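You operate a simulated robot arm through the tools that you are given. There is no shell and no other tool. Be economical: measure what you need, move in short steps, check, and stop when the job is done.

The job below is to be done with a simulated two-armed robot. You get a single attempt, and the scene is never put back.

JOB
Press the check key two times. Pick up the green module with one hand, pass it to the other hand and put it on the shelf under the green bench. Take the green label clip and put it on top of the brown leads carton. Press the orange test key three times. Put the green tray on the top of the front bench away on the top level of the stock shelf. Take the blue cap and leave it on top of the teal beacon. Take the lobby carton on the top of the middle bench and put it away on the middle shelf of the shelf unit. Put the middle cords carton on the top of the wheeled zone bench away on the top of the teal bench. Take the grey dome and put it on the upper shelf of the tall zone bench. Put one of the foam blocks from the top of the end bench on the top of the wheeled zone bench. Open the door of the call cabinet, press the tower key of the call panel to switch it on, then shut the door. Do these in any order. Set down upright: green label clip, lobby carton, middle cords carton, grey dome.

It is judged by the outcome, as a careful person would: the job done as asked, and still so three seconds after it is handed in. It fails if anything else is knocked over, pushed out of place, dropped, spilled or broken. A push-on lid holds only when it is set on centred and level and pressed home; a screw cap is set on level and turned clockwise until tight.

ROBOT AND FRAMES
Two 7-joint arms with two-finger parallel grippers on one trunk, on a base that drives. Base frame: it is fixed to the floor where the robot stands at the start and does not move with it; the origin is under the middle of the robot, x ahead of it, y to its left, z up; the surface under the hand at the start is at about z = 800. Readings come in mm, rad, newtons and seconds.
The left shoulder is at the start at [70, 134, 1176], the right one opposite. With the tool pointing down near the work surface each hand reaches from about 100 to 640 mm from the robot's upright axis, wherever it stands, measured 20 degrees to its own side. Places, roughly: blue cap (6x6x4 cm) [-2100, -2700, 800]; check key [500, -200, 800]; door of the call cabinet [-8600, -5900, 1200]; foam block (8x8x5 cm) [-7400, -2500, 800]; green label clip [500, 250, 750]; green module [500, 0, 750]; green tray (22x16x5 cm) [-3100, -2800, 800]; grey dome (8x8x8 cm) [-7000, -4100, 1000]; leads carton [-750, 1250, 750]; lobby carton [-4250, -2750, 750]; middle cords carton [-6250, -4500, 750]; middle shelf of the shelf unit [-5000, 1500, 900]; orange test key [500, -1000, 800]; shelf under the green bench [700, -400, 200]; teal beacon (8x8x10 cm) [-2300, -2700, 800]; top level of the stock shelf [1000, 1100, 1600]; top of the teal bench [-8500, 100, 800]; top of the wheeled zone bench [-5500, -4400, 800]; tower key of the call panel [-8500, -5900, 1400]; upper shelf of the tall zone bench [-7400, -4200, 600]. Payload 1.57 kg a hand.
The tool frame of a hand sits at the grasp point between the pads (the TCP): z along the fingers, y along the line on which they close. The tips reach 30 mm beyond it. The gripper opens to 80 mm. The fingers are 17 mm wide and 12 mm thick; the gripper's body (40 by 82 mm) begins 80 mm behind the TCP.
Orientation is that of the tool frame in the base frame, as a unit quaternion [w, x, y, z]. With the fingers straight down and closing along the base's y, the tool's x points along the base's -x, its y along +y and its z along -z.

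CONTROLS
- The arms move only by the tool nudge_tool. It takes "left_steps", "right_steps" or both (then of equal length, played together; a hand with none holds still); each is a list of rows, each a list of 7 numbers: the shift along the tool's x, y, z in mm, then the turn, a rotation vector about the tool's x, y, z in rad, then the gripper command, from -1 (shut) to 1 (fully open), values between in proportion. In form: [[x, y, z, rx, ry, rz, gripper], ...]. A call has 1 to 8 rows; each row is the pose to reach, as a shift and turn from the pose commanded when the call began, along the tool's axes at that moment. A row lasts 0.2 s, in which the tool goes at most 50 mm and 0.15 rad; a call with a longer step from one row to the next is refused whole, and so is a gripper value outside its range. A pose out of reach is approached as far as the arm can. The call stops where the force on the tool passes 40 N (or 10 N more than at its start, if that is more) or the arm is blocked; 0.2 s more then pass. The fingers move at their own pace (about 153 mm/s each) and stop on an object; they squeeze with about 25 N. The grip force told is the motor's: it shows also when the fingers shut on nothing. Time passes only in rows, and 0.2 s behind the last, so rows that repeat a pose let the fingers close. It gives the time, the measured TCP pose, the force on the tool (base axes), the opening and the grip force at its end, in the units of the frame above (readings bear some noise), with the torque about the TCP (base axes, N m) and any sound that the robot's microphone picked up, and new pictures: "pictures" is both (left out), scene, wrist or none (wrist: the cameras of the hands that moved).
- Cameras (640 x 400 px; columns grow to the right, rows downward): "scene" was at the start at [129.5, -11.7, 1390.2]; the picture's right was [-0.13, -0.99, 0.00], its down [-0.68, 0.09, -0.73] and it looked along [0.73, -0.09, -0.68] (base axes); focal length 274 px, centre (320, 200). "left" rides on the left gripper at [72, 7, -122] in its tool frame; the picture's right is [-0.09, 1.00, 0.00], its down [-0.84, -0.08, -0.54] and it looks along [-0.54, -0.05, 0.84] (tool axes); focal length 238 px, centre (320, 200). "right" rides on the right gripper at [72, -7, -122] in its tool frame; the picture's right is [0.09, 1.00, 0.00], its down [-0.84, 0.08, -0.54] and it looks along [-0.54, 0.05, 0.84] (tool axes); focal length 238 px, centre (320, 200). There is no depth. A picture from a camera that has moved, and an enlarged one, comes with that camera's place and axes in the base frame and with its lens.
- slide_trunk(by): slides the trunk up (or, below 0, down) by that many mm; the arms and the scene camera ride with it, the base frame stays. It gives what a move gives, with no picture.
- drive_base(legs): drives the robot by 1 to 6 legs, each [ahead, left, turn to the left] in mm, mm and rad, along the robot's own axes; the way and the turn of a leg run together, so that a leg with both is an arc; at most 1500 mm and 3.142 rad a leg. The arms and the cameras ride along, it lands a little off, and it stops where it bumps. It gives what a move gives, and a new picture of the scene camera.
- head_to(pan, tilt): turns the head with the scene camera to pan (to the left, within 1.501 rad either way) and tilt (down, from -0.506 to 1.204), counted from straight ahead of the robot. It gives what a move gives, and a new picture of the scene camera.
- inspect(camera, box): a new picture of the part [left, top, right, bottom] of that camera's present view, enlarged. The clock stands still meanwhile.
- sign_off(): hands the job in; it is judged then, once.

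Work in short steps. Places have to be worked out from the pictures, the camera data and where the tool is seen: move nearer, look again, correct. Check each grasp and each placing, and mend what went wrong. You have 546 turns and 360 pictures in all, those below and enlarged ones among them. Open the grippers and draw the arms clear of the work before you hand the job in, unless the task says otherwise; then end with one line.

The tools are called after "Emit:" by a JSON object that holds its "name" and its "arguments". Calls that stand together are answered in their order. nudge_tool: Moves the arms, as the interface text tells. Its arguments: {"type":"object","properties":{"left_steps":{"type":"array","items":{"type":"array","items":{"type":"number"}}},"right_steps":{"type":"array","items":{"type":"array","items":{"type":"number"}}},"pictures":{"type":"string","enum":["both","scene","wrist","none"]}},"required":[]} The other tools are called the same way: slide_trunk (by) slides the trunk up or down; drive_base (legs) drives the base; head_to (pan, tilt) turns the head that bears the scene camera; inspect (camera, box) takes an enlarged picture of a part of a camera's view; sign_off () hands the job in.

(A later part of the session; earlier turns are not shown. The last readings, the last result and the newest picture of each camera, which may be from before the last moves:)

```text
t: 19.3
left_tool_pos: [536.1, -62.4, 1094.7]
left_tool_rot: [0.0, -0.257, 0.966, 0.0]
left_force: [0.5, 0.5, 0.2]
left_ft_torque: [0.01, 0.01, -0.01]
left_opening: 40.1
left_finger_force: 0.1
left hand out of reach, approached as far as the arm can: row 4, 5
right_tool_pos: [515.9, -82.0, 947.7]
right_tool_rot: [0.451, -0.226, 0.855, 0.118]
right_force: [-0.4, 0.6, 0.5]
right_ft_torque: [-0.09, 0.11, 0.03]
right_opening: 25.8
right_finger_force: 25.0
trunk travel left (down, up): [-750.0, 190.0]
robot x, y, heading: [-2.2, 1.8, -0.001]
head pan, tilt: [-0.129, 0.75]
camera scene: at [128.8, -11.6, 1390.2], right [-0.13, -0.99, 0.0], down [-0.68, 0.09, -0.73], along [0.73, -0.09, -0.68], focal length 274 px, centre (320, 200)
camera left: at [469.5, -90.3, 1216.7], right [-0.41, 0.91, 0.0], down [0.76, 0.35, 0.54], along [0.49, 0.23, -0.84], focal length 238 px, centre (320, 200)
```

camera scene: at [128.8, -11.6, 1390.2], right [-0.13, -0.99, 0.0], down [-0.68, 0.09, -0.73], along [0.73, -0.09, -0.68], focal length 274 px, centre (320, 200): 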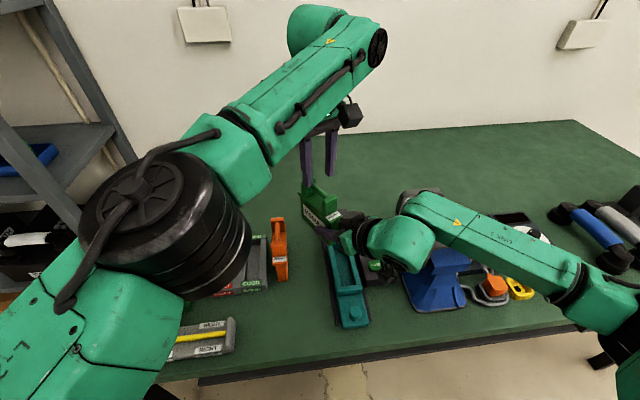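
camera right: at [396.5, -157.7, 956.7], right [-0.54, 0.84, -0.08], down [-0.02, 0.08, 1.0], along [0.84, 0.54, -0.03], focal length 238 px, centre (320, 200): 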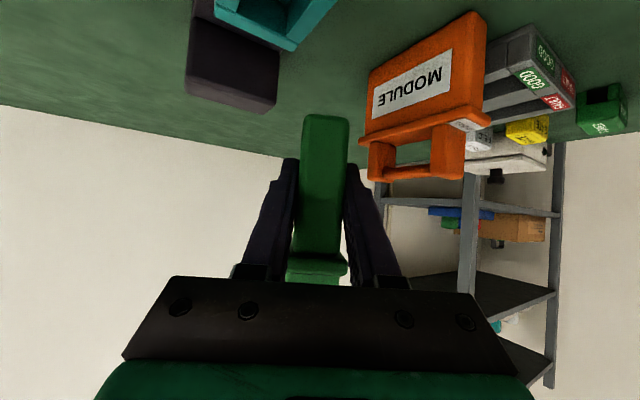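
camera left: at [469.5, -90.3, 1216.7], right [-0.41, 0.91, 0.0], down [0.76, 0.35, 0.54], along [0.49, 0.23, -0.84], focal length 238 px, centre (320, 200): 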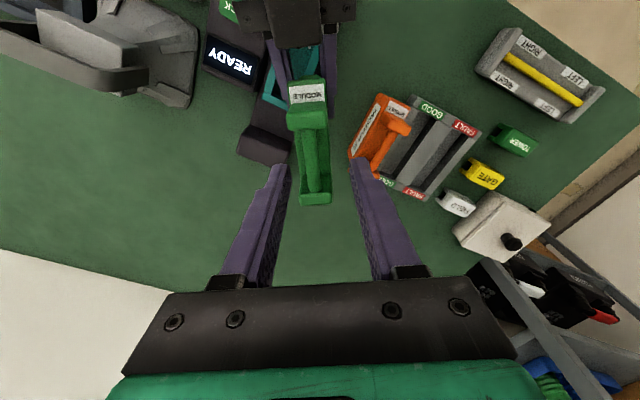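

Hand-over done. Left returns to its side; right lifts the module and draws it back.

Emit:
{"name": "nudge_tool", "arguments": {"left_steps": [[0, 40, -5, 0, 0, 0.1, 0], [-3, 85, -10, 0, 0, 0.2, 0], [-7, 130, -15, 0, 0, 0.3, 0], [-11, 175, -20, 0, 0, 0.4, 0], [-15, 220, -25, 0, 0, 0.52, 0], [-19, 245, -25, 0, 0, 0.52, 0]], "right_steps": [[-25, 0, -17, 0, 0, 0, -1], [-49, 0, -34, 0, 0, 0, -1], [-60, -15, -70, 0, 0, 0, -1], [-55, -35, -105, 0, 0, 0, -1], [-45, -55, -140, 0, 0, 0, -1], [-40, -75, -160, 0, 0, 0, -1]], "pictures": "scene"}}

```text
t: 20.7
left_tool_pos: [431.0, 161.6, 1119.0]
left_tool_rot: [0.0, 0.001, 1.0, 0.001]
left_force: [0.8, -0.5, -0.1]
left_ft_torque: [-0.01, 0.0, 0.03]
left_opening: 40.0
left_finger_force: 0.0
right_tool_pos: [457.6, -182.4, 1072.8]
right_tool_rot: [0.452, -0.222, 0.856, 0.117]
right_force: [-0.1, -0.1, -3.6]
right_ft_torque: [-0.06, 0.08, -0.01]
right_opening: 25.6
right_finger_force: 24.6
right hand out of reach, approached as far as the arm can: row 6
trunk travel left (down, up): [-750.0, 190.0]
robot x, y, heading: [-0.0, -0.1, -0.003]
head pan, tilt: [-0.129, 0.75]
camera scene: at [129.7, -10.8, 1390.1], right [-0.13, -0.99, 0.0], down [-0.68, 0.09, -0.73], along [0.73, -0.1, -0.68], focal length 274 px, centre (320, 200)
```

scene: 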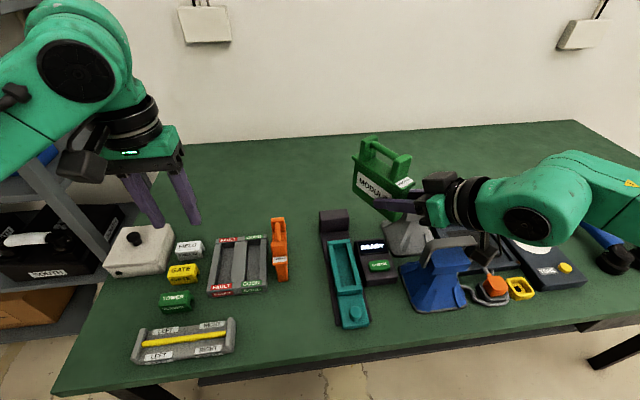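

Now I back off from the bench to look under it, with the module held in the right hand.

Emit:
{"name": "drive_base", "arguments": {"legs": [[-700, 0, 0]]}}

Emit:
{"name": "head_to", "arguments": {"pan": -0.3, "tilt": 0.7}}

```text
t: 24.5
left_tool_pos: [-262.0, 160.6, 1118.6]
left_tool_rot: [-0.001, 0.0, 1.0, 0.0]
left_force: [-0.9, 0.6, 1.0]
left_ft_torque: [0.02, -0.02, -0.01]
left_opening: 39.7
left_finger_force: 0.2
right_tool_pos: [-233.1, -182.2, 1071.3]
right_tool_rot: [0.452, -0.223, 0.856, 0.117]
right_force: [0.7, 0.2, -3.6]
right_ft_torque: [-0.08, 0.09, 0.01]
right_opening: 25.7
right_finger_force: 25.0
trunk travel left (down, up): [-750.0, 190.0]
robot x, y, heading: [-693.4, -1.6, 0.001]
head pan, tilt: [-0.129, 0.75]
camera scene: at [-562.7, -12.4, 1390.0], right [-0.13, -0.99, 0.0], down [-0.68, 0.09, -0.73], along [0.73, -0.09, -0.68], focal length 274 px, centre (320, 200)
```

scene: 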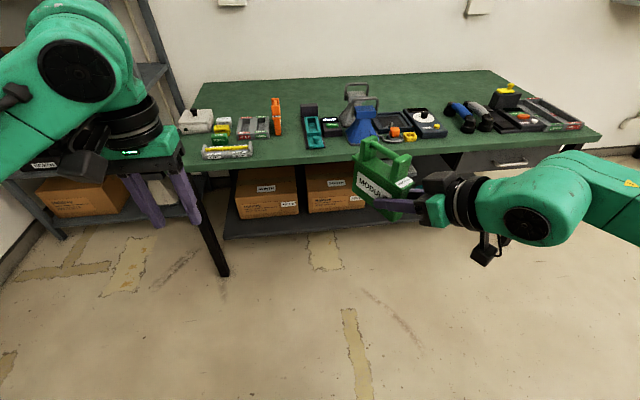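

```text
t: 25.2
left_tool_pos: [-261.9, 159.9, 1118.1]
left_tool_rot: [0.0, -0.002, 1.0, 0.0]
left_force: [0.4, 0.2, -0.3]
left_ft_torque: [0.02, -0.01, 0.02]
left_opening: 40.1
left_finger_force: 0.0
right_tool_pos: [-233.6, -181.6, 1073.3]
right_tool_rot: [0.452, -0.223, 0.856, 0.117]
right_force: [-0.4, -0.2, -2.9]
right_ft_torque: [-0.08, 0.11, 0.02]
right_opening: 25.9
right_finger_force: 24.2
trunk travel left (down, up): [-750.0, 190.0]
robot x, y, heading: [-693.8, -1.0, 0.005]
head pan, tilt: [-0.3, 0.7]
camera scene: at [-564.8, -26.7, 1394.3], right [-0.29, -0.96, 0.0], down [-0.62, 0.19, -0.76], along [0.73, -0.22, -0.64], focal length 274 px, centre (320, 200)
```

scene: 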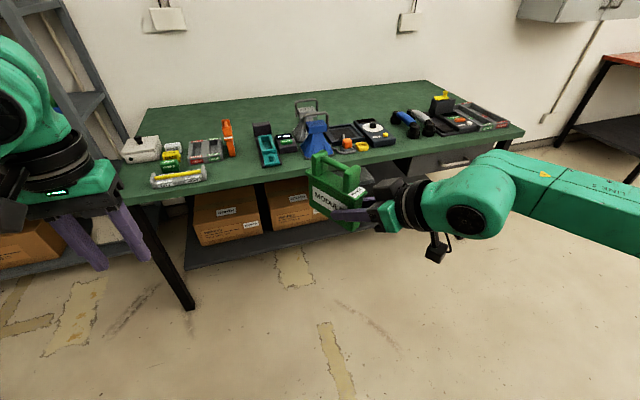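

The shelf under the bench holds two cartons with free room to the right. I lower the trunk for a look in.

Emit:
{"name": "slide_trunk", "arguments": {"by": -680}}

Emit:
{"name": "head_to", "arguments": {"pan": -0.3, "tilt": 0.25}}

```text
refused: -680 is not a number from -400 to 400
```

```text
t: 26.1
left_tool_pos: [-261.9, 160.7, 1118.6]
left_tool_rot: [0.0, -0.001, 1.0, 0.0]
left_force: [-0.1, 0.2, -0.7]
left_ft_torque: [0.01, -0.02, 0.04]
left_opening: 39.9
left_finger_force: 0.0
right_tool_pos: [-233.1, -182.3, 1071.7]
right_tool_rot: [0.451, -0.224, 0.856, 0.118]
right_force: [0.5, -0.2, -2.9]
right_ft_torque: [-0.07, 0.13, 0.02]
right_opening: 25.6
right_finger_force: 24.8
trunk travel left (down, up): [-750.0, 190.0]
robot x, y, heading: [-690.5, 0.9, 0.006]
head pan, tilt: [-0.3, 0.25]
camera scene: at [-556.3, -29.3, 1435.1], right [-0.29, -0.96, 0.0], down [-0.24, 0.07, -0.97], along [0.93, -0.28, -0.25], focal length 274 px, centre (320, 200)
```

scene: 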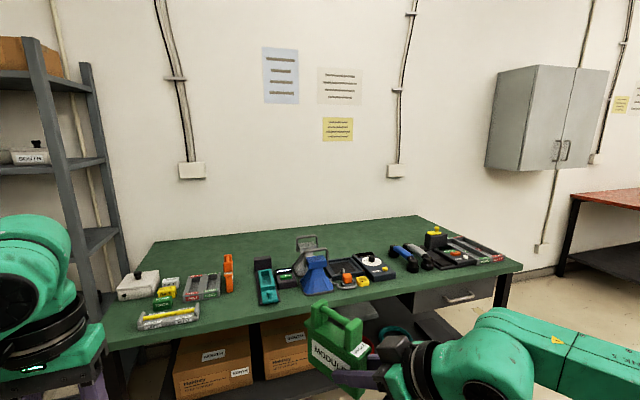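

The trunk slides at most 400 per call, so I use two slides and then look.

Emit:
{"name": "slide_trunk", "arguments": {"by": -400}}

Emit:
{"name": "slide_trunk", "arguments": {"by": -250}}

Emit:
{"name": "head_to", "arguments": {"pan": -0.3, "tilt": 0.45}}

```text
t: 30.0
left_tool_pos: [-261.9, 161.5, 719.0]
left_tool_rot: [0.0, -0.001, 1.0, -0.001]
left_force: [0.6, -0.1, 0.3]
left_ft_torque: [0.0, 0.01, -0.02]
left_opening: 39.9
left_finger_force: 0.1
right_tool_pos: [-233.8, -182.8, 672.4]
right_tool_rot: [0.452, -0.223, 0.856, 0.118]
right_force: [-0.6, 0.1, -2.6]
right_ft_torque: [-0.06, 0.13, 0.0]
right_opening: 25.9
right_finger_force: 25.5
trunk travel left (down, up): [-350.0, 590.0]
robot x, y, heading: [-693.8, 0.3, 0.001]
head pan, tilt: [-0.3, 0.25]
```

```text
t: 32.6
left_tool_pos: [-262.6, 162.1, 467.9]
left_tool_rot: [0.0, -0.002, 1.0, 0.0]
left_force: [-0.5, 0.1, 0.2]
left_ft_torque: [0.02, 0.02, 0.01]
left_opening: 39.9
left_finger_force: 0.0
right_tool_pos: [-234.0, -183.3, 421.6]
right_tool_rot: [0.452, -0.223, 0.856, 0.117]
right_force: [0.0, -0.4, -3.3]
right_ft_torque: [-0.09, 0.11, 0.0]
right_opening: 25.8
right_finger_force: 25.3
trunk travel left (down, up): [-100.0, 840.0]
robot x, y, heading: [-691.5, -2.0, -0.0]
head pan, tilt: [-0.3, 0.25]
```

```text
t: 33.3
left_tool_pos: [-263.6, 160.0, 468.7]
left_tool_rot: [0.0, 0.0, 1.0, 0.0]
left_force: [-0.4, 0.3, -1.1]
left_ft_torque: [-0.02, -0.01, -0.02]
left_opening: 40.0
left_finger_force: 0.1
right_tool_pos: [-235.2, -182.1, 421.8]
right_tool_rot: [0.453, -0.223, 0.855, 0.117]
right_force: [-0.5, 0.4, -2.4]
right_ft_torque: [-0.06, 0.08, 0.0]
right_opening: 25.7
right_finger_force: 24.8
trunk travel left (down, up): [-100.0, 840.0]
robot x, y, heading: [-695.8, -1.1, -0.0]
head pan, tilt: [-0.3, 0.45]
camera scene: at [-558.1, -28.7, 766.5], right [-0.29, -0.96, 0.0], down [-0.42, 0.13, -0.9], along [0.86, -0.26, -0.44], focal length 274 px, centre (320, 200)
```

scene: 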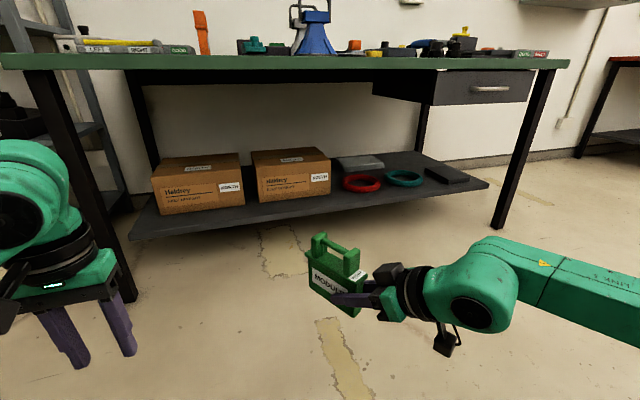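

The shelf has a clear front strip right of the cartons, about (550, -480). I tuck the left hand back, lower the trunk fully, shift right and come nearer.

Emit:
{"name": "nudge_tool", "arguments": {"left_steps": [[40, 0, 0, 0, 0, 0, 0], [80, 0, 0, 0, 0, 0, 0], [120, 0, 0, 0, 0, 0, 0], [140, 0, 0, 0, 0, 0, 0]], "pictures": "none"}}

Emit:
{"name": "slide_trunk", "arguments": {"by": -95}}

Emit:
{"name": "drive_base", "arguments": {"legs": [[0, -310, 0], [380, 0, 0]]}}

```text
t: 34.3
left_tool_pos: [-404.0, 160.6, 468.9]
left_tool_rot: [0.0, 0.0, 1.0, -0.001]
left_force: [-0.4, -0.5, -0.3]
left_ft_torque: [-0.02, 0.03, 0.01]
left_opening: 40.0
left_finger_force: 0.1
right_tool_pos: [-234.9, -183.0, 423.3]
right_tool_rot: [0.452, -0.224, 0.855, 0.118]
right_force: [-0.9, 0.1, -2.7]
right_ft_torque: [-0.09, 0.12, -0.02]
right_opening: 25.9
right_finger_force: 24.7
trunk travel left (down, up): [-100.0, 840.0]
robot x, y, heading: [-694.1, -2.0, 0.0]
head pan, tilt: [-0.3, 0.45]
```

```text
t: 35.6
left_tool_pos: [-403.8, 161.9, 372.5]
left_tool_rot: [0.0, -0.001, 1.0, 0.0]
left_force: [-0.2, 0.2, 0.7]
left_ft_torque: [0.02, 0.01, -0.02]
left_opening: 39.9
left_finger_force: 0.1
right_tool_pos: [-235.3, -183.2, 326.8]
right_tool_rot: [0.451, -0.224, 0.856, 0.118]
right_force: [0.8, 0.1, -2.8]
right_ft_torque: [-0.06, 0.13, 0.0]
right_opening: 25.9
right_finger_force: 25.3
trunk travel left (down, up): [-5.0, 935.0]
robot x, y, heading: [-696.6, 2.2, 0.001]
head pan, tilt: [-0.3, 0.45]
```

```text
t: 39.7
left_tool_pos: [-23.3, -148.2, 372.0]
left_tool_rot: [0.0, -0.001, 1.0, 0.001]
left_force: [-0.4, 0.1, -0.3]
left_ft_torque: [0.01, -0.01, 0.02]
left_opening: 40.2
left_finger_force: 0.0
right_tool_pos: [145.7, -492.7, 325.7]
right_tool_rot: [0.453, -0.222, 0.856, 0.117]
right_force: [0.1, 0.4, -2.8]
right_ft_torque: [-0.05, 0.14, -0.01]
right_opening: 26.0
right_finger_force: 25.1
trunk travel left (down, up): [-5.0, 935.0]
robot x, y, heading: [-312.9, -308.0, -0.002]
head pan, tilt: [-0.3, 0.45]
camera scene: at [-177.5, -338.6, 671.5], right [-0.29, -0.96, 0.0], down [-0.42, 0.13, -0.9], along [0.86, -0.27, -0.44], focal length 274 px, centre (320, 200)
```

scene: 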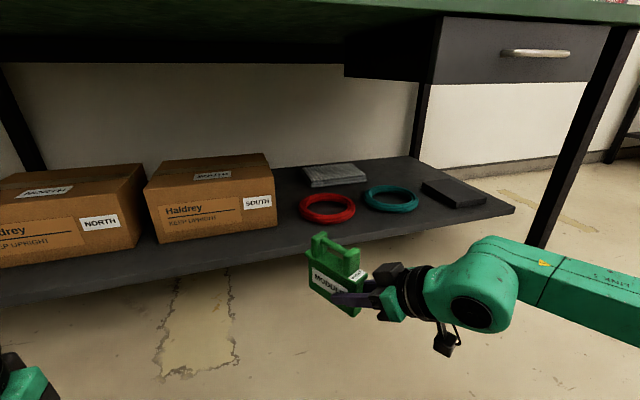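

Triangulating: shelf at z about 210, front edge x about 433, free gap around (515, -500). I drive ahead to the original stand-off distance.

Emit:
{"name": "drive_base", "arguments": {"legs": [[310, 0, 0]]}}

```text
t: 41.8
left_tool_pos: [282.0, -148.1, 373.1]
left_tool_rot: [0.0, -0.001, 1.0, 0.0]
left_force: [0.0, 0.2, 0.3]
left_ft_torque: [-0.03, 0.01, -0.01]
left_opening: 40.1
left_finger_force: 0.0
right_tool_pos: [451.3, -492.5, 327.5]
right_tool_rot: [0.452, -0.223, 0.856, 0.118]
right_force: [-0.3, 0.8, -2.1]
right_ft_torque: [-0.06, 0.14, 0.0]
right_opening: 25.8
right_finger_force: 25.4
trunk travel left (down, up): [-5.0, 935.0]
robot x, y, heading: [-7.2, -310.3, 0.007]
head pan, tilt: [-0.3, 0.45]
camera scene: at [127.5, -338.1, 671.5], right [-0.29, -0.96, 0.0], down [-0.42, 0.13, -0.9], along [0.86, -0.26, -0.44], focal length 274 px, centre (320, 200)
```

scene: 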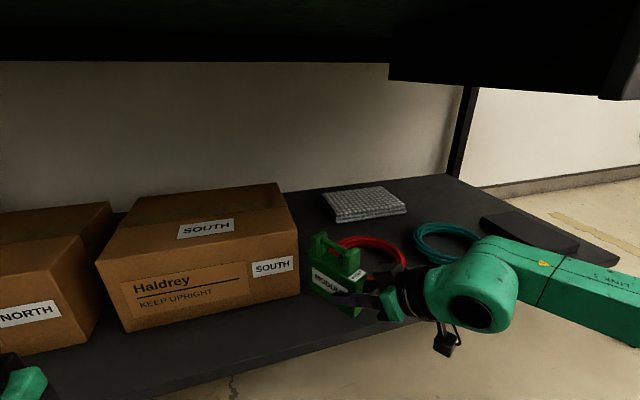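

The module is above the shelf; I move it to its spot and lower to just above the surface.

Emit:
{"name": "nudge_tool", "arguments": {"right_steps": [[5, -15, 15, 0, 0, 0, -1], [12, -30, 25, 0, 0, 0, -1], [25, -37, 40, 0, 0, 0, -1], [38, -37, 50, 0, 0, 0, -1], [46, -37, 55, 0, 0, 0, -1], [46, -37, 55, 0, 0, 0, -1]], "pictures": "both"}}

```text
t: 43.1
left_tool_pos: [281.7, -147.0, 373.4]
left_tool_rot: [0.0, 0.0, 1.0, 0.0]
left_force: [-0.8, 0.0, 0.9]
left_ft_torque: [0.0, 0.0, -0.02]
left_opening: 40.2
left_finger_force: 0.1
right_tool_pos: [487.7, -514.4, 261.4]
right_tool_rot: [0.453, -0.223, 0.855, 0.117]
right_force: [5.5, -3.3, 11.8]
right_ft_torque: [-0.07, -0.09, -0.02]
right_opening: 25.9
right_finger_force: 25.0
right hand out of reach, approached as far as the arm can: row 1, 2, 3, 4
trunk travel left (down, up): [-5.0, 935.0]
robot x, y, heading: [-7.0, -305.2, 0.001]
head pan, tilt: [-0.3, 0.45]
camera scene: at [126.4, -337.7, 672.1], right [-0.29, -0.96, 0.0], down [-0.41, 0.13, -0.9], along [0.86, -0.26, -0.43], focal length 274 px, centre (320, 200)
camera right: at [366.6, -588.7, 268.5], right [-0.53, 0.84, -0.08], down [-0.02, 0.08, 1.0], along [0.85, 0.53, -0.02], focal length 238 px, centre (320, 200)
```

scene: 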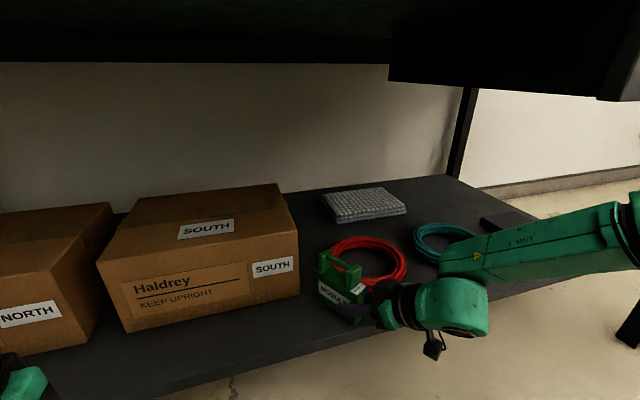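
right: 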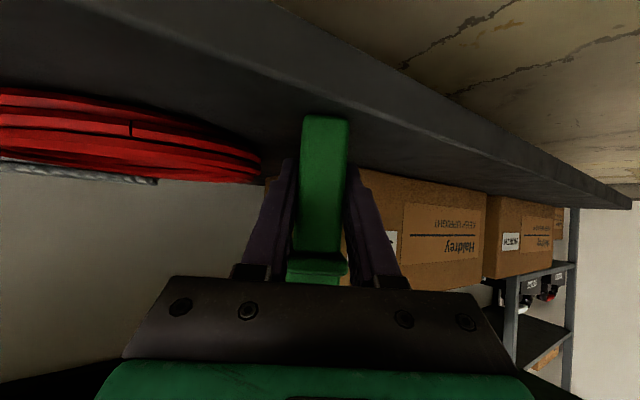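

Contact force shows the module touches down at TCP z 261. I press 1-2 mm more and look closely before releasing.

Emit:
{"name": "nudge_tool", "arguments": {"right_steps": [[1.5, 0, 1, 0, 0, 0, -1], [1.5, 0, 1, 0, 0, 0, -1]], "pictures": "none"}}

Emit:
{"name": "inspect", "arguments": {"camera": "scene", "box": [290, 220, 490, 360]}}

Emit:
{"name": "inspect", "arguments": {"camera": "right", "box": [220, 60, 460, 240]}}

```text
t: 43.8
left_tool_pos: [280.5, -148.3, 373.9]
left_tool_rot: [0.002, -0.001, 1.0, -0.001]
left_force: [-0.8, 1.3, -0.1]
left_ft_torque: [0.0, -0.05, -0.02]
left_opening: 40.0
left_finger_force: 0.1
right_tool_pos: [487.3, -516.0, 260.6]
right_tool_rot: [0.456, -0.223, 0.854, 0.116]
right_force: [-0.5, -3.5, 31.6]
right_ft_torque: [0.1, -0.3, -0.02]
right_opening: 24.9
right_finger_force: 23.4
trunk travel left (down, up): [-5.0, 935.0]
robot x, y, heading: [-7.4, -309.1, 0.002]
head pan, tilt: [-0.3, 0.45]
```

```text
2.86 times, centred on (390, 290) of scene
camera zoom: at [125.2, -337.3, 672.3], right [-0.29, -0.96, 0.0], down [-0.41, 0.13, -0.9], along [0.86, -0.27, -0.43], focal length 781 px, centre (120, -57)
```

zoom: 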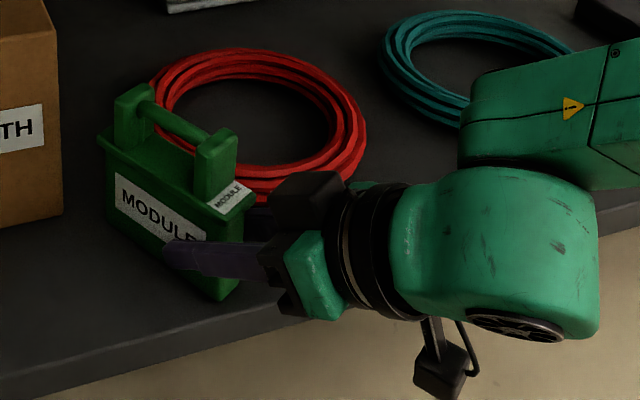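

```text
2.22 times, centred on (340, 150) of right
camera zoom: at [366.2, -588.2, 267.4], right [-0.53, 0.84, -0.08], down [-0.03, 0.08, 1.0], along [0.85, 0.53, -0.02], focal length 530 px, centre (276, 311)
```

zoom: 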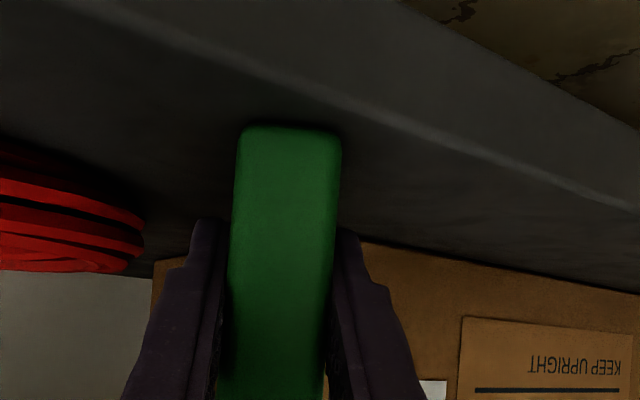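

It stands fine but its near end is close to the shelf edge. I lift a little and set it 25 mm deeper.

Emit:
{"name": "nudge_tool", "arguments": {"right_steps": [[-7, 0, -5, 0, 0, 0, -1], [-19, -16.7, 10, 0, 0, 0, -1], [-19, -16.7, 10, 0, 0, 0, -1], [-14, -16.7, 14, 0, 0, 0, -1], [-12, -16.7, 15.5, 0, 0, 0, -1], [-12, -16.7, 15.5, 0, 0, 0, -1]], "pictures": "scene"}}

Emit:
{"name": "inspect", "arguments": {"camera": "scene", "box": [290, 220, 490, 360]}}

```text
t: 45.1
left_tool_pos: [281.0, -146.2, 373.4]
left_tool_rot: [0.0, -0.001, 1.0, -0.001]
left_force: [0.0, 0.0, 0.0]
left_ft_torque: [0.02, 0.01, -0.01]
left_opening: 40.1
left_finger_force: 0.2
right_tool_pos: [512.6, -518.1, 259.4]
right_tool_rot: [0.455, -0.223, 0.854, 0.117]
right_force: [-1.9, -0.1, 15.2]
right_ft_torque: [-0.1, 0.55, -0.04]
right_opening: 25.8
right_finger_force: 24.6
trunk travel left (down, up): [-5.0, 935.0]
robot x, y, heading: [-8.6, -308.3, 0.006]
head pan, tilt: [-0.3, 0.45]
camera scene: at [126.0, -337.5, 672.1], right [-0.29, -0.96, 0.0], down [-0.41, 0.13, -0.9], along [0.86, -0.27, -0.43], focal length 274 px, centre (320, 200)
```

scene: 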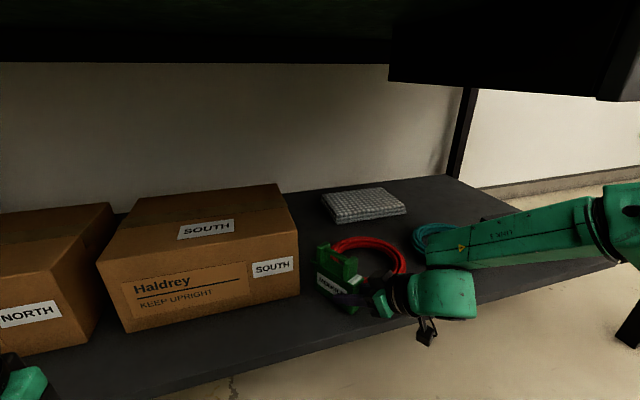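

```text
2.86 times, centred on (390, 290) of scene
camera zoom: at [126.0, -337.5, 672.1], right [-0.29, -0.96, 0.0], down [-0.41, 0.13, -0.9], along [0.86, -0.27, -0.43], focal length 781 px, centre (120, -57)
```

zoom: 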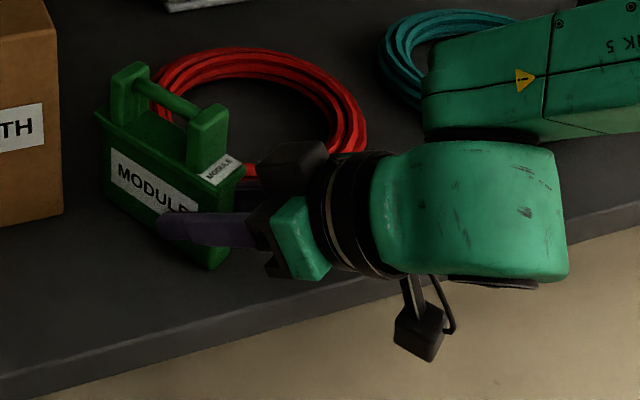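

Good clearance now. I open modestly and draw straight back.

Emit:
{"name": "nudge_tool", "arguments": {"right_steps": [[0, 0, 0, 0, 0, 0, 0.2], [0, 0, 0, 0, 0, 0, 0.2], [0, 0, -25, 0, 0, 0, 0.2], [0, 0, -60, 0, 0, 0, 0.2], [0, 0, -95, 0, 0, 0, 0.2]], "pictures": "scene"}}

Emit:
{"name": "inspect", "arguments": {"camera": "scene", "box": [290, 220, 490, 360]}}

```text
t: 46.4
left_tool_pos: [281.8, -148.6, 371.5]
left_tool_rot: [0.0, 0.0, 1.0, 0.0]
left_force: [0.4, 0.0, -1.4]
left_ft_torque: [0.05, 0.0, 0.02]
left_opening: 40.0
left_finger_force: 0.0
right_tool_pos: [443.9, -556.3, 312.0]
right_tool_rot: [0.452, -0.224, 0.855, 0.118]
right_force: [0.1, -0.5, 0.9]
right_ft_torque: [0.0, -0.02, 0.02]
right_opening: 48.0
right_finger_force: 0.0
trunk travel left (down, up): [-5.0, 935.0]
robot x, y, heading: [-2.9, -308.8, 0.002]
head pan, tilt: [-0.3, 0.45]
camera scene: at [127.4, -338.0, 671.5], right [-0.29, -0.96, 0.0], down [-0.42, 0.13, -0.9], along [0.86, -0.26, -0.44], focal length 274 px, centre (320, 200)
```

scene: 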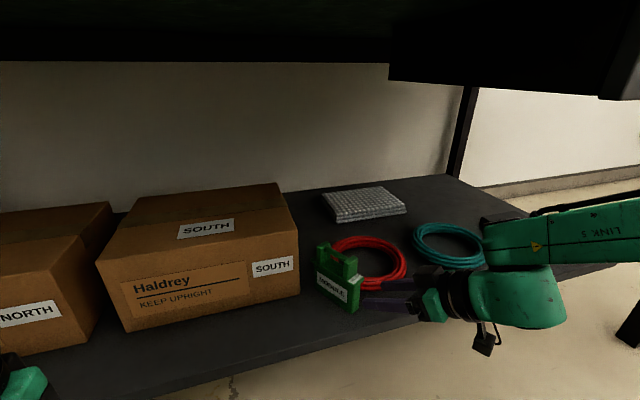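

```text
2.86 times, centred on (390, 290) of scene
camera zoom: at [127.4, -338.0, 671.5], right [-0.29, -0.96, 0.0], down [-0.42, 0.13, -0.9], along [0.86, -0.26, -0.44], focal length 781 px, centre (120, -57)
```

zoom: 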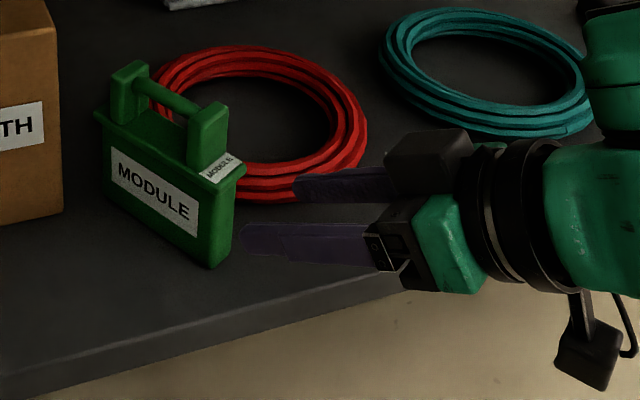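

The module stands upright on the shelf. I back out, raise the trunk and shift right toward the orange test key.

Emit:
{"name": "drive_base", "arguments": {"legs": [[-500, 0, 0], [0, -560, 0]]}}

Emit:
{"name": "slide_trunk", "arguments": {"by": 400}}

Emit:
{"name": "slide_trunk", "arguments": {"by": 345}}

Emit:
{"name": "head_to", "arguments": {"pan": -0.1, "tilt": 0.6}}

```text
t: 52.1
left_tool_pos: [-215.3, -714.0, 371.9]
left_tool_rot: [0.0, 0.0, 1.0, 0.0]
left_force: [0.3, 0.2, 0.5]
left_ft_torque: [0.01, 0.0, 0.0]
left_opening: 40.2
left_finger_force: 0.0
right_tool_pos: [-52.3, -1122.1, 312.2]
right_tool_rot: [0.452, -0.223, 0.855, 0.117]
right_force: [-0.4, -0.1, -0.6]
right_ft_torque: [-0.03, 0.03, -0.02]
right_opening: 47.8
right_finger_force: 0.1
trunk travel left (down, up): [-5.0, 935.0]
robot x, y, heading: [-507.1, -877.9, 0.003]
head pan, tilt: [-0.3, 0.45]
camera scene: at [-370.6, -904.2, 671.6], right [-0.29, -0.96, 0.0], down [-0.42, 0.13, -0.9], along [0.86, -0.26, -0.44], focal length 274 px, centre (320, 200)
```

scene: 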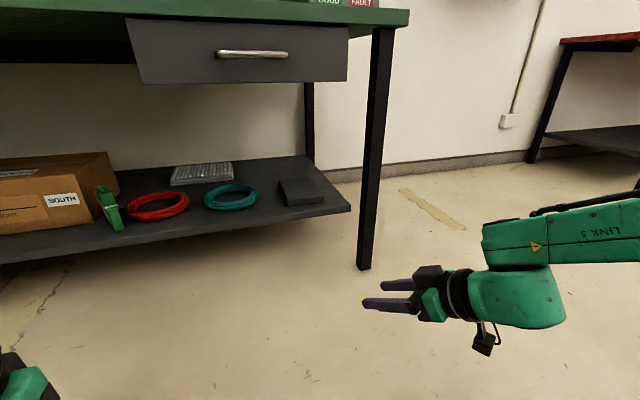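

```text
t: 56.0
left_tool_pos: [-216.5, -713.8, 773.2]
left_tool_rot: [0.0, 0.0, 1.0, 0.0]
left_force: [-0.1, 0.6, 0.4]
left_ft_torque: [0.0, 0.03, 0.0]
left_opening: 40.1
left_finger_force: 0.0
right_tool_pos: [-54.4, -1120.5, 713.1]
right_tool_rot: [0.452, -0.223, 0.855, 0.117]
right_force: [1.1, 0.8, 0.2]
right_ft_torque: [0.0, -0.02, -0.03]
right_opening: 48.4
right_finger_force: 0.1
trunk travel left (down, up): [-405.0, 535.0]
robot x, y, heading: [-512.8, -877.8, 0.0]
head pan, tilt: [-0.3, 0.45]
```

```text
t: 59.3
left_tool_pos: [-215.7, -714.3, 1117.5]
left_tool_rot: [0.0, -0.001, 1.0, 0.0]
left_force: [-0.6, -0.2, -0.4]
left_ft_torque: [0.0, 0.0, 0.02]
left_opening: 40.0
left_finger_force: 0.1
right_tool_pos: [-54.6, -1121.8, 1056.6]
right_tool_rot: [0.452, -0.223, 0.855, 0.118]
right_force: [0.0, -0.2, -0.1]
right_ft_torque: [-0.01, -0.02, -0.02]
right_opening: 48.2
right_finger_force: 0.0
trunk travel left (down, up): [-750.0, 190.0]
robot x, y, heading: [-508.2, -875.3, 0.003]
head pan, tilt: [-0.3, 0.45]
```

```text
t: 60.1
left_tool_pos: [-215.4, -713.5, 1118.0]
left_tool_rot: [0.0, -0.001, 1.0, 0.0]
left_force: [0.7, -0.7, 0.2]
left_ft_torque: [0.0, 0.0, 0.05]
left_opening: 40.0
left_finger_force: 0.1
right_tool_pos: [-53.9, -1120.9, 1056.7]
right_tool_rot: [0.453, -0.223, 0.855, 0.116]
right_force: [-0.4, 0.3, 0.1]
right_ft_torque: [0.01, -0.02, -0.02]
right_opening: 48.0
right_finger_force: 0.1
trunk travel left (down, up): [-750.0, 190.0]
robot x, y, heading: [-503.4, -873.5, 0.002]
head pan, tilt: [-0.099, 0.6]
camera scene: at [-370.3, -885.9, 1403.0], right [-0.1, -1.0, 0.0], down [-0.56, 0.06, -0.83], along [0.82, -0.08, -0.56], focal length 274 px, centre (320, 200)
```

scene: 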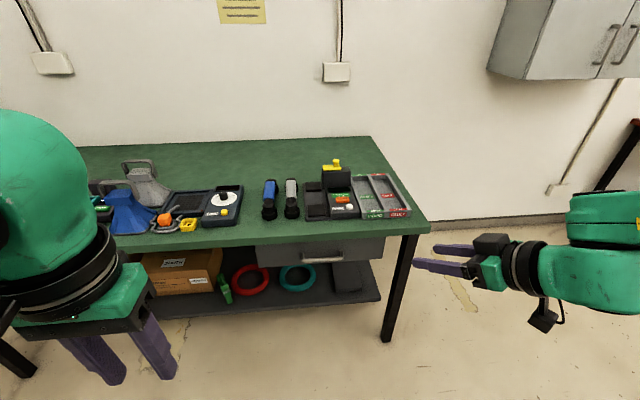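

Emit:
{"name": "inspect", "arguments": {"camera": "scene", "box": [240, 140, 430, 240]}}

```text
3.37 times, centred on (335, 190) of scene
camera zoom: at [-370.3, -885.9, 1403.0], right [-0.1, -1.0, 0.0], down [-0.56, 0.06, -0.83], along [0.82, -0.08, -0.56], focal length 921 px, centre (270, 234)
```

zoom: 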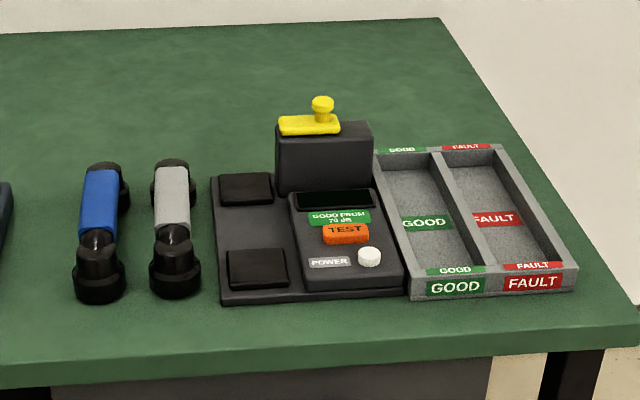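

The orange TEST key is at about (447, -1048). I point the right hand straight down and shut, then drive up to the bench.

Emit:
{"name": "nudge_tool", "arguments": {"right_steps": [[0, 0, 0, 0.031, 0.119, 0.059, -1], [0, 0, 0, 0.062, 0.238, 0.117, -1], [0, 0, 0, 0.092, 0.356, 0.176, -1], [0, 0, 0, 0.123, 0.475, 0.234, -1], [0, 0, 0, 0.154, 0.594, 0.293, -1], [0, 0, 0, 0.185, 0.713, 0.352, -1], [0, 0, 0, 0.215, 0.831, 0.41, -1], [0, 0, 0, 0.246, 0.95, 0.469, -1]], "pictures": "none"}}

Emit:
{"name": "drive_base", "arguments": {"legs": [[485, 0, 0]]}}

```text
t: 61.9
left_tool_pos: [-214.8, -714.9, 1117.4]
left_tool_rot: [0.0, -0.001, 1.0, 0.001]
left_force: [0.6, 0.3, 0.4]
left_ft_torque: [0.0, 0.02, 0.03]
left_opening: 40.0
left_finger_force: 0.1
right_tool_pos: [-83.1, -1148.0, 950.7]
right_tool_rot: [0.262, -0.037, 0.952, 0.156]
right_force: [-1.0, -1.0, -0.6]
right_ft_torque: [-0.02, -0.02, 0.02]
right_opening: 0.0
right_finger_force: 20.8
right hand out of reach, approached as far as the arm can: row 1, 2, 3, 4, 5, 6, 7, 8
trunk travel left (down, up): [-750.0, 190.0]
robot x, y, heading: [-506.0, -876.0, 0.003]
head pan, tilt: [-0.099, 0.6]
```

```text
t: 64.8
left_tool_pos: [268.5, -705.9, 1117.5]
left_tool_rot: [-0.001, -0.007, 1.0, 0.0]
left_force: [0.1, 0.4, 0.2]
left_ft_torque: [-0.03, -0.01, 0.01]
left_opening: 40.1
left_finger_force: 0.0
right_tool_pos: [406.2, -1138.0, 951.2]
right_tool_rot: [0.261, -0.043, 0.951, 0.157]
right_force: [0.1, 0.4, -0.6]
right_ft_torque: [0.0, 0.0, 0.05]
right_opening: 0.0
right_finger_force: 21.0
trunk travel left (down, up): [-750.0, 190.0]
robot x, y, heading: [-19.6, -869.4, 0.011]
head pan, tilt: [-0.099, 0.6]
camera scene: at [115.7, -879.9, 1403.1], right [-0.08, -1.0, 0.0], down [-0.56, 0.05, -0.83], along [0.82, -0.07, -0.56], focal length 274 px, centre (320, 200)
```

scene: 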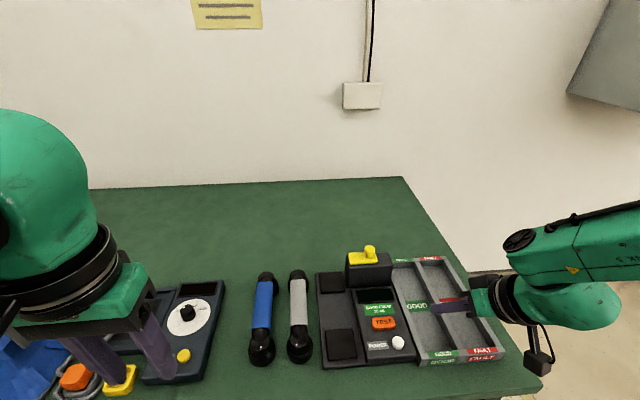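

The turn clipped at a limit and left the hand low but clear. I raise it first, then straighten it.

Emit:
{"name": "nudge_tool", "arguments": {"right_steps": [[-20, 15, -32, 0, 0, 0, -1], [-40, 35, -60, 0, 0, 0, -1], [-51, 60, -70, 0, 0, 0, -1], [-51, 84, -66, 0.08, 0.13, 0.02, -1], [-51, 84, -62, 0.16, 0.26, 0.044, -1], [-51, 84, -62, 0.24, 0.39, 0.066, -1], [-51, 84, -62, 0.32, 0.531, 0.0875, -1], [-51, 84, -62, 0.32, 0.531, 0.0875, -1]], "pictures": "both"}}

```text
refused: row 4 steps farther than a row can; nothing moved
```

Emit:
{"name": "nudge_tool", "arguments": {"right_steps": [[-20, 15, -32, 0, 0, 0, -1], [-40, 35, -60, 0, 0, 0, -1], [-51, 60, -70, 0, 0, 0, -1], [-51, 84, -66, 0.07, 0.12, 0.02, -1], [-51, 84, -62, 0.14, 0.24, 0.04, -1], [-51, 84, -62, 0.21, 0.36, 0.06, -1], [-51, 84, -62, 0.28, 0.47, 0.08, -1], [-51, 84, -62, 0.32, 0.531, 0.0875, -1]], "pictures": "both"}}

```text
t: 66.5
left_tool_pos: [267.8, -706.9, 1117.1]
left_tool_rot: [0.0, -0.008, 1.0, 0.0]
left_force: [-0.7, -0.7, -0.1]
left_ft_torque: [0.0, -0.02, -0.01]
left_opening: 40.0
left_finger_force: 0.0
right_tool_pos: [400.6, -1067.5, 1012.7]
right_tool_rot: [0.245, -0.034, 0.933, 0.263]
right_force: [-1.2, -0.4, -0.6]
right_ft_torque: [0.0, 0.01, -0.03]
right_opening: 0.1
right_finger_force: 21.8
right hand out of reach, approached as far as the arm can: row 1, 2, 3, 4, 5, 6, 7, 8
trunk travel left (down, up): [-750.0, 190.0]
robot x, y, heading: [-14.4, -869.9, 0.02]
head pan, tilt: [-0.099, 0.6]
camera scene: at [116.1, -879.1, 1403.1], right [-0.08, -1.0, 0.0], down [-0.56, 0.05, -0.83], along [0.82, -0.07, -0.56], focal length 274 px, centre (320, 200)
camera right: at [285.0, -1129.4, 1064.8], right [-0.27, 0.86, 0.43], down [0.48, -0.26, 0.84], along [0.83, 0.43, -0.34], focal length 238 px, centre (320, 200)
```

scene: 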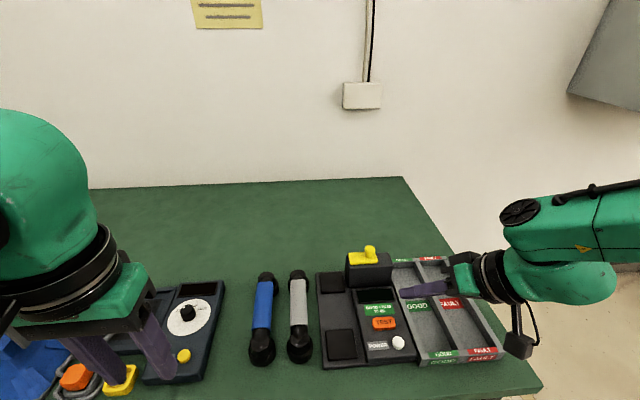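
right: 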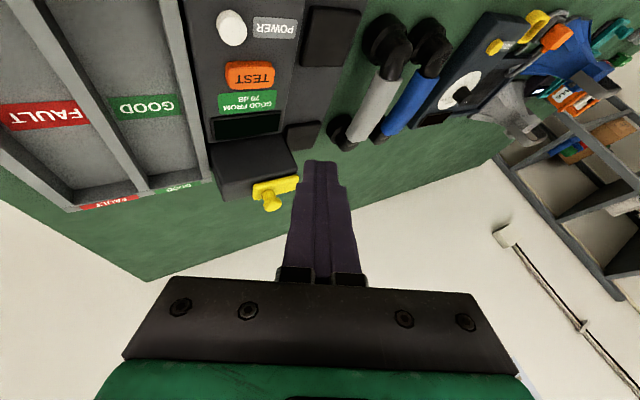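

The wrist is stuck near a joint limit. I go back toward the pitched pose that was reachable before, slightly higher.

Emit:
{"name": "nudge_tool", "arguments": {"right_steps": [[-14, 8, -5, 0.03, -0.064, -0.11, -1], [-28, 16, -9, 0.062, -0.128, -0.22, -1], [-42, 24, -13, 0.094, -0.192, -0.33, -1], [-56, 32, -18, 0.125, -0.257, -0.44, -1], [-68, 38, -22, 0.156, -0.321, -0.548, -1], [-68, 38, -22, 0.156, -0.321, -0.548, -1]], "pictures": "none"}}

```text
t: 68.0
left_tool_pos: [268.6, -705.4, 1117.3]
left_tool_rot: [-0.001, -0.008, 1.0, -0.001]
left_force: [-0.4, -0.7, -0.5]
left_ft_torque: [0.01, 0.01, -0.02]
left_opening: 39.8
left_finger_force: 0.1
right_tool_pos: [444.2, -1050.0, 1078.2]
right_tool_rot: [0.453, -0.223, 0.855, 0.117]
right_force: [-0.8, 0.1, 0.0]
right_ft_torque: [0.01, -0.01, 0.01]
right_opening: 0.0
right_finger_force: 21.4
right hand out of reach, approached as far as the arm can: row 1, 2, 3, 4
trunk travel left (down, up): [-750.0, 190.0]
robot x, y, heading: [-18.7, -870.5, 0.017]
head pan, tilt: [-0.099, 0.6]
```

Good, that pose was reached. Now undo the yaw while moving outward, as on the way in.

Emit:
{"name": "nudge_tool", "arguments": {"right_steps": [[5, -20, -20, 0.05, 0, 0.04, -1], [10, -40, -40, 0.1, 0, 0.07, -1], [13, -55, -58, 0.2, 0, 0.14, -1], [13, -70, -65, 0.3, 0, 0.21, -1], [13, -85, -70, 0.426, 0, 0.298, -1], [13, -85, -70, 0.426, 0, 0.298, -1]], "pictures": "none"}}

```text
refused: row 5 steps farther than a row can; nothing moved
```

Emit:
{"name": "nudge_tool", "arguments": {"right_steps": [[5, -20, -20, 0.05, 0, 0.04, -1], [10, -40, -40, 0.12, 0, 0.085, -1], [13, -55, -58, 0.22, 0, 0.155, -1], [13, -70, -65, 0.33, 0, 0.23, -1], [13, -85, -70, 0.426, 0, 0.298, -1], [13, -85, -70, 0.426, 0, 0.298, -1]], "pictures": "none"}}

```text
t: 69.3
left_tool_pos: [268.8, -707.8, 1116.9]
left_tool_rot: [0.0, -0.007, 1.0, 0.0]
left_force: [0.9, 0.5, 0.1]
left_ft_torque: [-0.01, -0.03, 0.0]
left_opening: 39.7
left_finger_force: 0.0
right_tool_pos: [429.3, -1158.8, 1107.7]
right_tool_rot: [0.467, 0.006, 0.884, 0.001]
right_force: [-0.4, -0.4, 0.2]
right_ft_torque: [0.01, 0.01, 0.03]
right_opening: 0.0
right_finger_force: 21.5
right hand out of reach, approached as far as the arm can: row 2, 3, 4
trunk travel left (down, up): [-750.0, 190.0]
robot x, y, heading: [-18.2, -871.0, 0.018]
head pan, tilt: [-0.099, 0.6]
```

Now pitch back to straight down.

Emit:
{"name": "nudge_tool", "arguments": {"right_steps": [[0, 0, 0, 0, 0.14, 0, -1], [0, 0, 0, 0, 0.28, 0, -1], [0, 0, 0, 0, 0.42, 0, -1], [0, 0, 0, 0, 0.56, 0, -1], [0, 0, 0, 0, 0.7, 0, -1], [0, 0, 0, 0, 0.84, 0, -1], [0, 0, 0, 0, 0.97, 0, -1], [0, 0, 0, 0, 0.97, 0, -1]], "pictures": "both"}}

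```text
t: 71.2
left_tool_pos: [268.1, -705.9, 1117.2]
left_tool_rot: [0.0, -0.007, 1.0, 0.0]
left_force: [-0.5, 1.3, 0.1]
left_ft_torque: [-0.02, 0.0, 0.0]
left_opening: 40.1
left_finger_force: 0.1
right_tool_pos: [428.2, -1156.4, 1108.3]
right_tool_rot: [0.0, 0.006, 1.0, 0.002]
right_force: [-0.4, 0.1, 0.2]
right_ft_torque: [-0.04, -0.01, 0.01]
right_opening: 0.0
right_finger_force: 20.7
trunk travel left (down, up): [-750.0, 190.0]
robot x, y, heading: [-19.1, -872.1, 0.016]
head pan, tilt: [-0.099, 0.6]
camera scene: at [116.0, -880.1, 1403.1], right [-0.08, -1.0, 0.0], down [-0.56, 0.05, -0.83], along [0.82, -0.07, -0.56], focal length 274 px, centre (320, 200)
camera right: at [356.4, -1162.9, 1229.1], right [-0.08, 1.0, 0.01], down [0.84, 0.07, 0.54], along [0.54, 0.05, -0.84], focal length 238 px, centre (320, 200)
```

scene: 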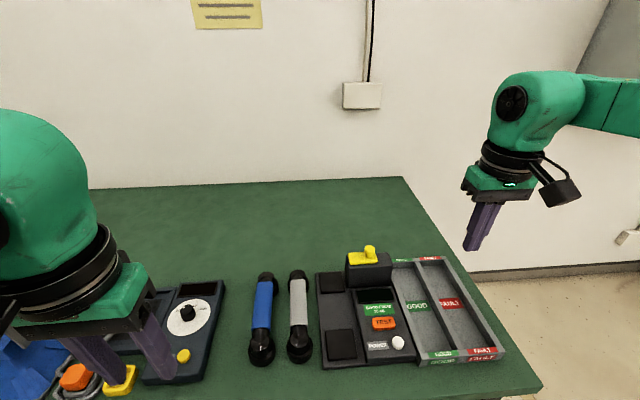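
right: 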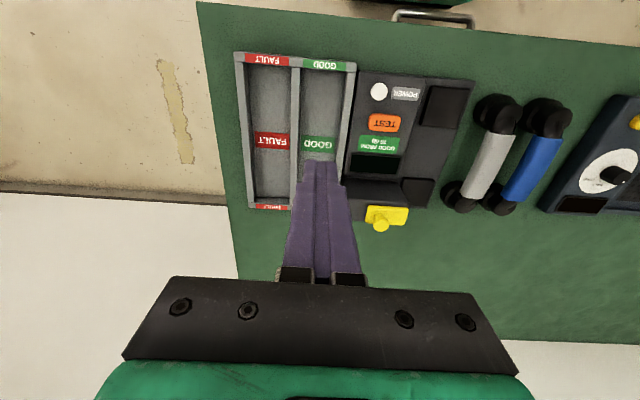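

TEST key fixed by both views at (453, -1049, ~835). I go above it.

Emit:
{"name": "nudge_tool", "arguments": {"right_steps": [[-8, 40, 20, 0, 0, 0, -1], [-16, 75, 50, 0, 0, 0, -1], [-25, 107, 80, 0, 0, 0, -1], [-25, 107, 125, 0, 0, 0, -1], [-25, 107, 170, 0, 0, 0, -1], [-25, 107, 195, 0, 0, 0, -1], [-25, 107, 195, 0, 0, 0, -1]], "pictures": "wrist"}}

```text
t: 72.8
left_tool_pos: [269.5, -706.5, 1118.0]
left_tool_rot: [0.0, -0.008, 1.0, 0.0]
left_force: [1.3, -0.2, -0.1]
left_ft_torque: [0.02, 0.02, 0.01]
left_opening: 40.0
left_finger_force: 0.1
right_tool_pos: [454.2, -1048.1, 914.4]
right_tool_rot: [0.001, 0.005, 1.0, 0.002]
right_force: [0.0, -0.2, 0.2]
right_ft_torque: [-0.04, 0.01, -0.02]
right_opening: 0.0
right_finger_force: 21.3
trunk travel left (down, up): [-750.0, 190.0]
robot x, y, heading: [-16.5, -874.4, 0.019]
head pan, tilt: [-0.099, 0.6]
camera right: at [381.4, -1053.8, 1035.1], right [-0.08, 1.0, 0.01], down [0.84, 0.07, 0.54], along [0.54, 0.05, -0.84], focal length 238 px, centre (320, 200)
```

right: 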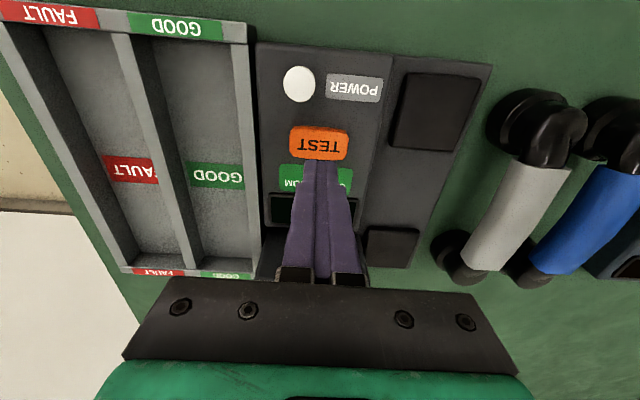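

Key centred under the tips. First press in small steps.

Emit:
{"name": "nudge_tool", "arguments": {"right_steps": [[3, 0, 30, 0, 0, 0, -1], [3, 0, 40, 0, 0, 0, -1], [3, 0, 45, 0, 0, 0, -1], [3, 0, 48, 0, 0, 0, -1], [3, 0, 51, 0, 0, 0, -1], [3, 0, 54, 0, 0, 0, -1], [3, 0, 57, 0, 0, 0, -1]], "pictures": "none"}}

```text
t: 74.3
left_tool_pos: [268.3, -704.8, 1119.9]
left_tool_rot: [0.0, -0.008, 1.0, -0.001]
left_force: [0.0, 0.4, 0.2]
left_ft_torque: [-0.03, -0.01, 0.02]
left_opening: 40.1
left_finger_force: 0.0
right_tool_pos: [451.5, -1049.6, 863.4]
right_tool_rot: [0.004, 0.005, 1.0, 0.004]
right_force: [6.0, 3.8, 14.5]
right_ft_torque: [0.11, -0.14, -0.04]
right_opening: 0.3
right_finger_force: 21.1
right hand out of reach, approached as far as the arm can: row 6, 7
trunk travel left (down, up): [-750.0, 190.0]
robot x, y, heading: [-17.8, -872.8, 0.015]
head pan, tilt: [-0.099, 0.6]
heard: click
```

One click. I lift and press again.

Emit:
{"name": "nudge_tool", "arguments": {"right_steps": [[0, 0, -10, 0, 0, 0, -1], [0, 0, -14, 0, 0, 0, -1], [0, 0, -14, 0, 0, 0, -1]], "pictures": "none"}}

Emit:
{"name": "nudge_tool", "arguments": {"right_steps": [[0, 0, 8, 0, 0, 0, -1], [0, 0, 12, 0, 0, 0, -1], [0, 0, 15, 0, 0, 0, -1], [0, 0, 18, 0, 0, 0, -1]], "pictures": "none"}}

```text
t: 75.2
left_tool_pos: [268.9, -705.0, 1117.8]
left_tool_rot: [0.0, -0.008, 1.0, 0.001]
left_force: [0.4, -0.3, -0.1]
left_ft_torque: [-0.01, 0.01, 0.0]
left_opening: 40.3
left_finger_force: 0.0
right_tool_pos: [450.1, -1051.9, 876.3]
right_tool_rot: [-0.001, 0.005, 1.0, 0.003]
right_force: [0.1, -0.3, -0.9]
right_ft_torque: [0.02, 0.03, 0.01]
right_opening: 0.0
right_finger_force: 21.3
trunk travel left (down, up): [-750.0, 190.0]
robot x, y, heading: [-21.2, -874.7, 0.01]
head pan, tilt: [-0.099, 0.6]
```

```text
t: 76.2
left_tool_pos: [266.6, -705.7, 1119.5]
left_tool_rot: [0.002, -0.007, 1.0, -0.001]
left_force: [-0.5, 0.1, 0.3]
left_ft_torque: [-0.01, 0.03, 0.02]
left_opening: 40.1
left_finger_force: 0.2
right_tool_pos: [450.0, -1052.4, 861.7]
right_tool_rot: [0.005, 0.006, 1.0, 0.003]
right_force: [7.1, -4.8, 25.8]
right_ft_torque: [-0.15, -0.08, -0.05]
right_opening: 0.0
right_finger_force: 21.1
trunk travel left (down, up): [-750.0, 190.0]
robot x, y, heading: [-18.1, -871.3, 0.018]
head pan, tilt: [-0.099, 0.6]
heard: click
```

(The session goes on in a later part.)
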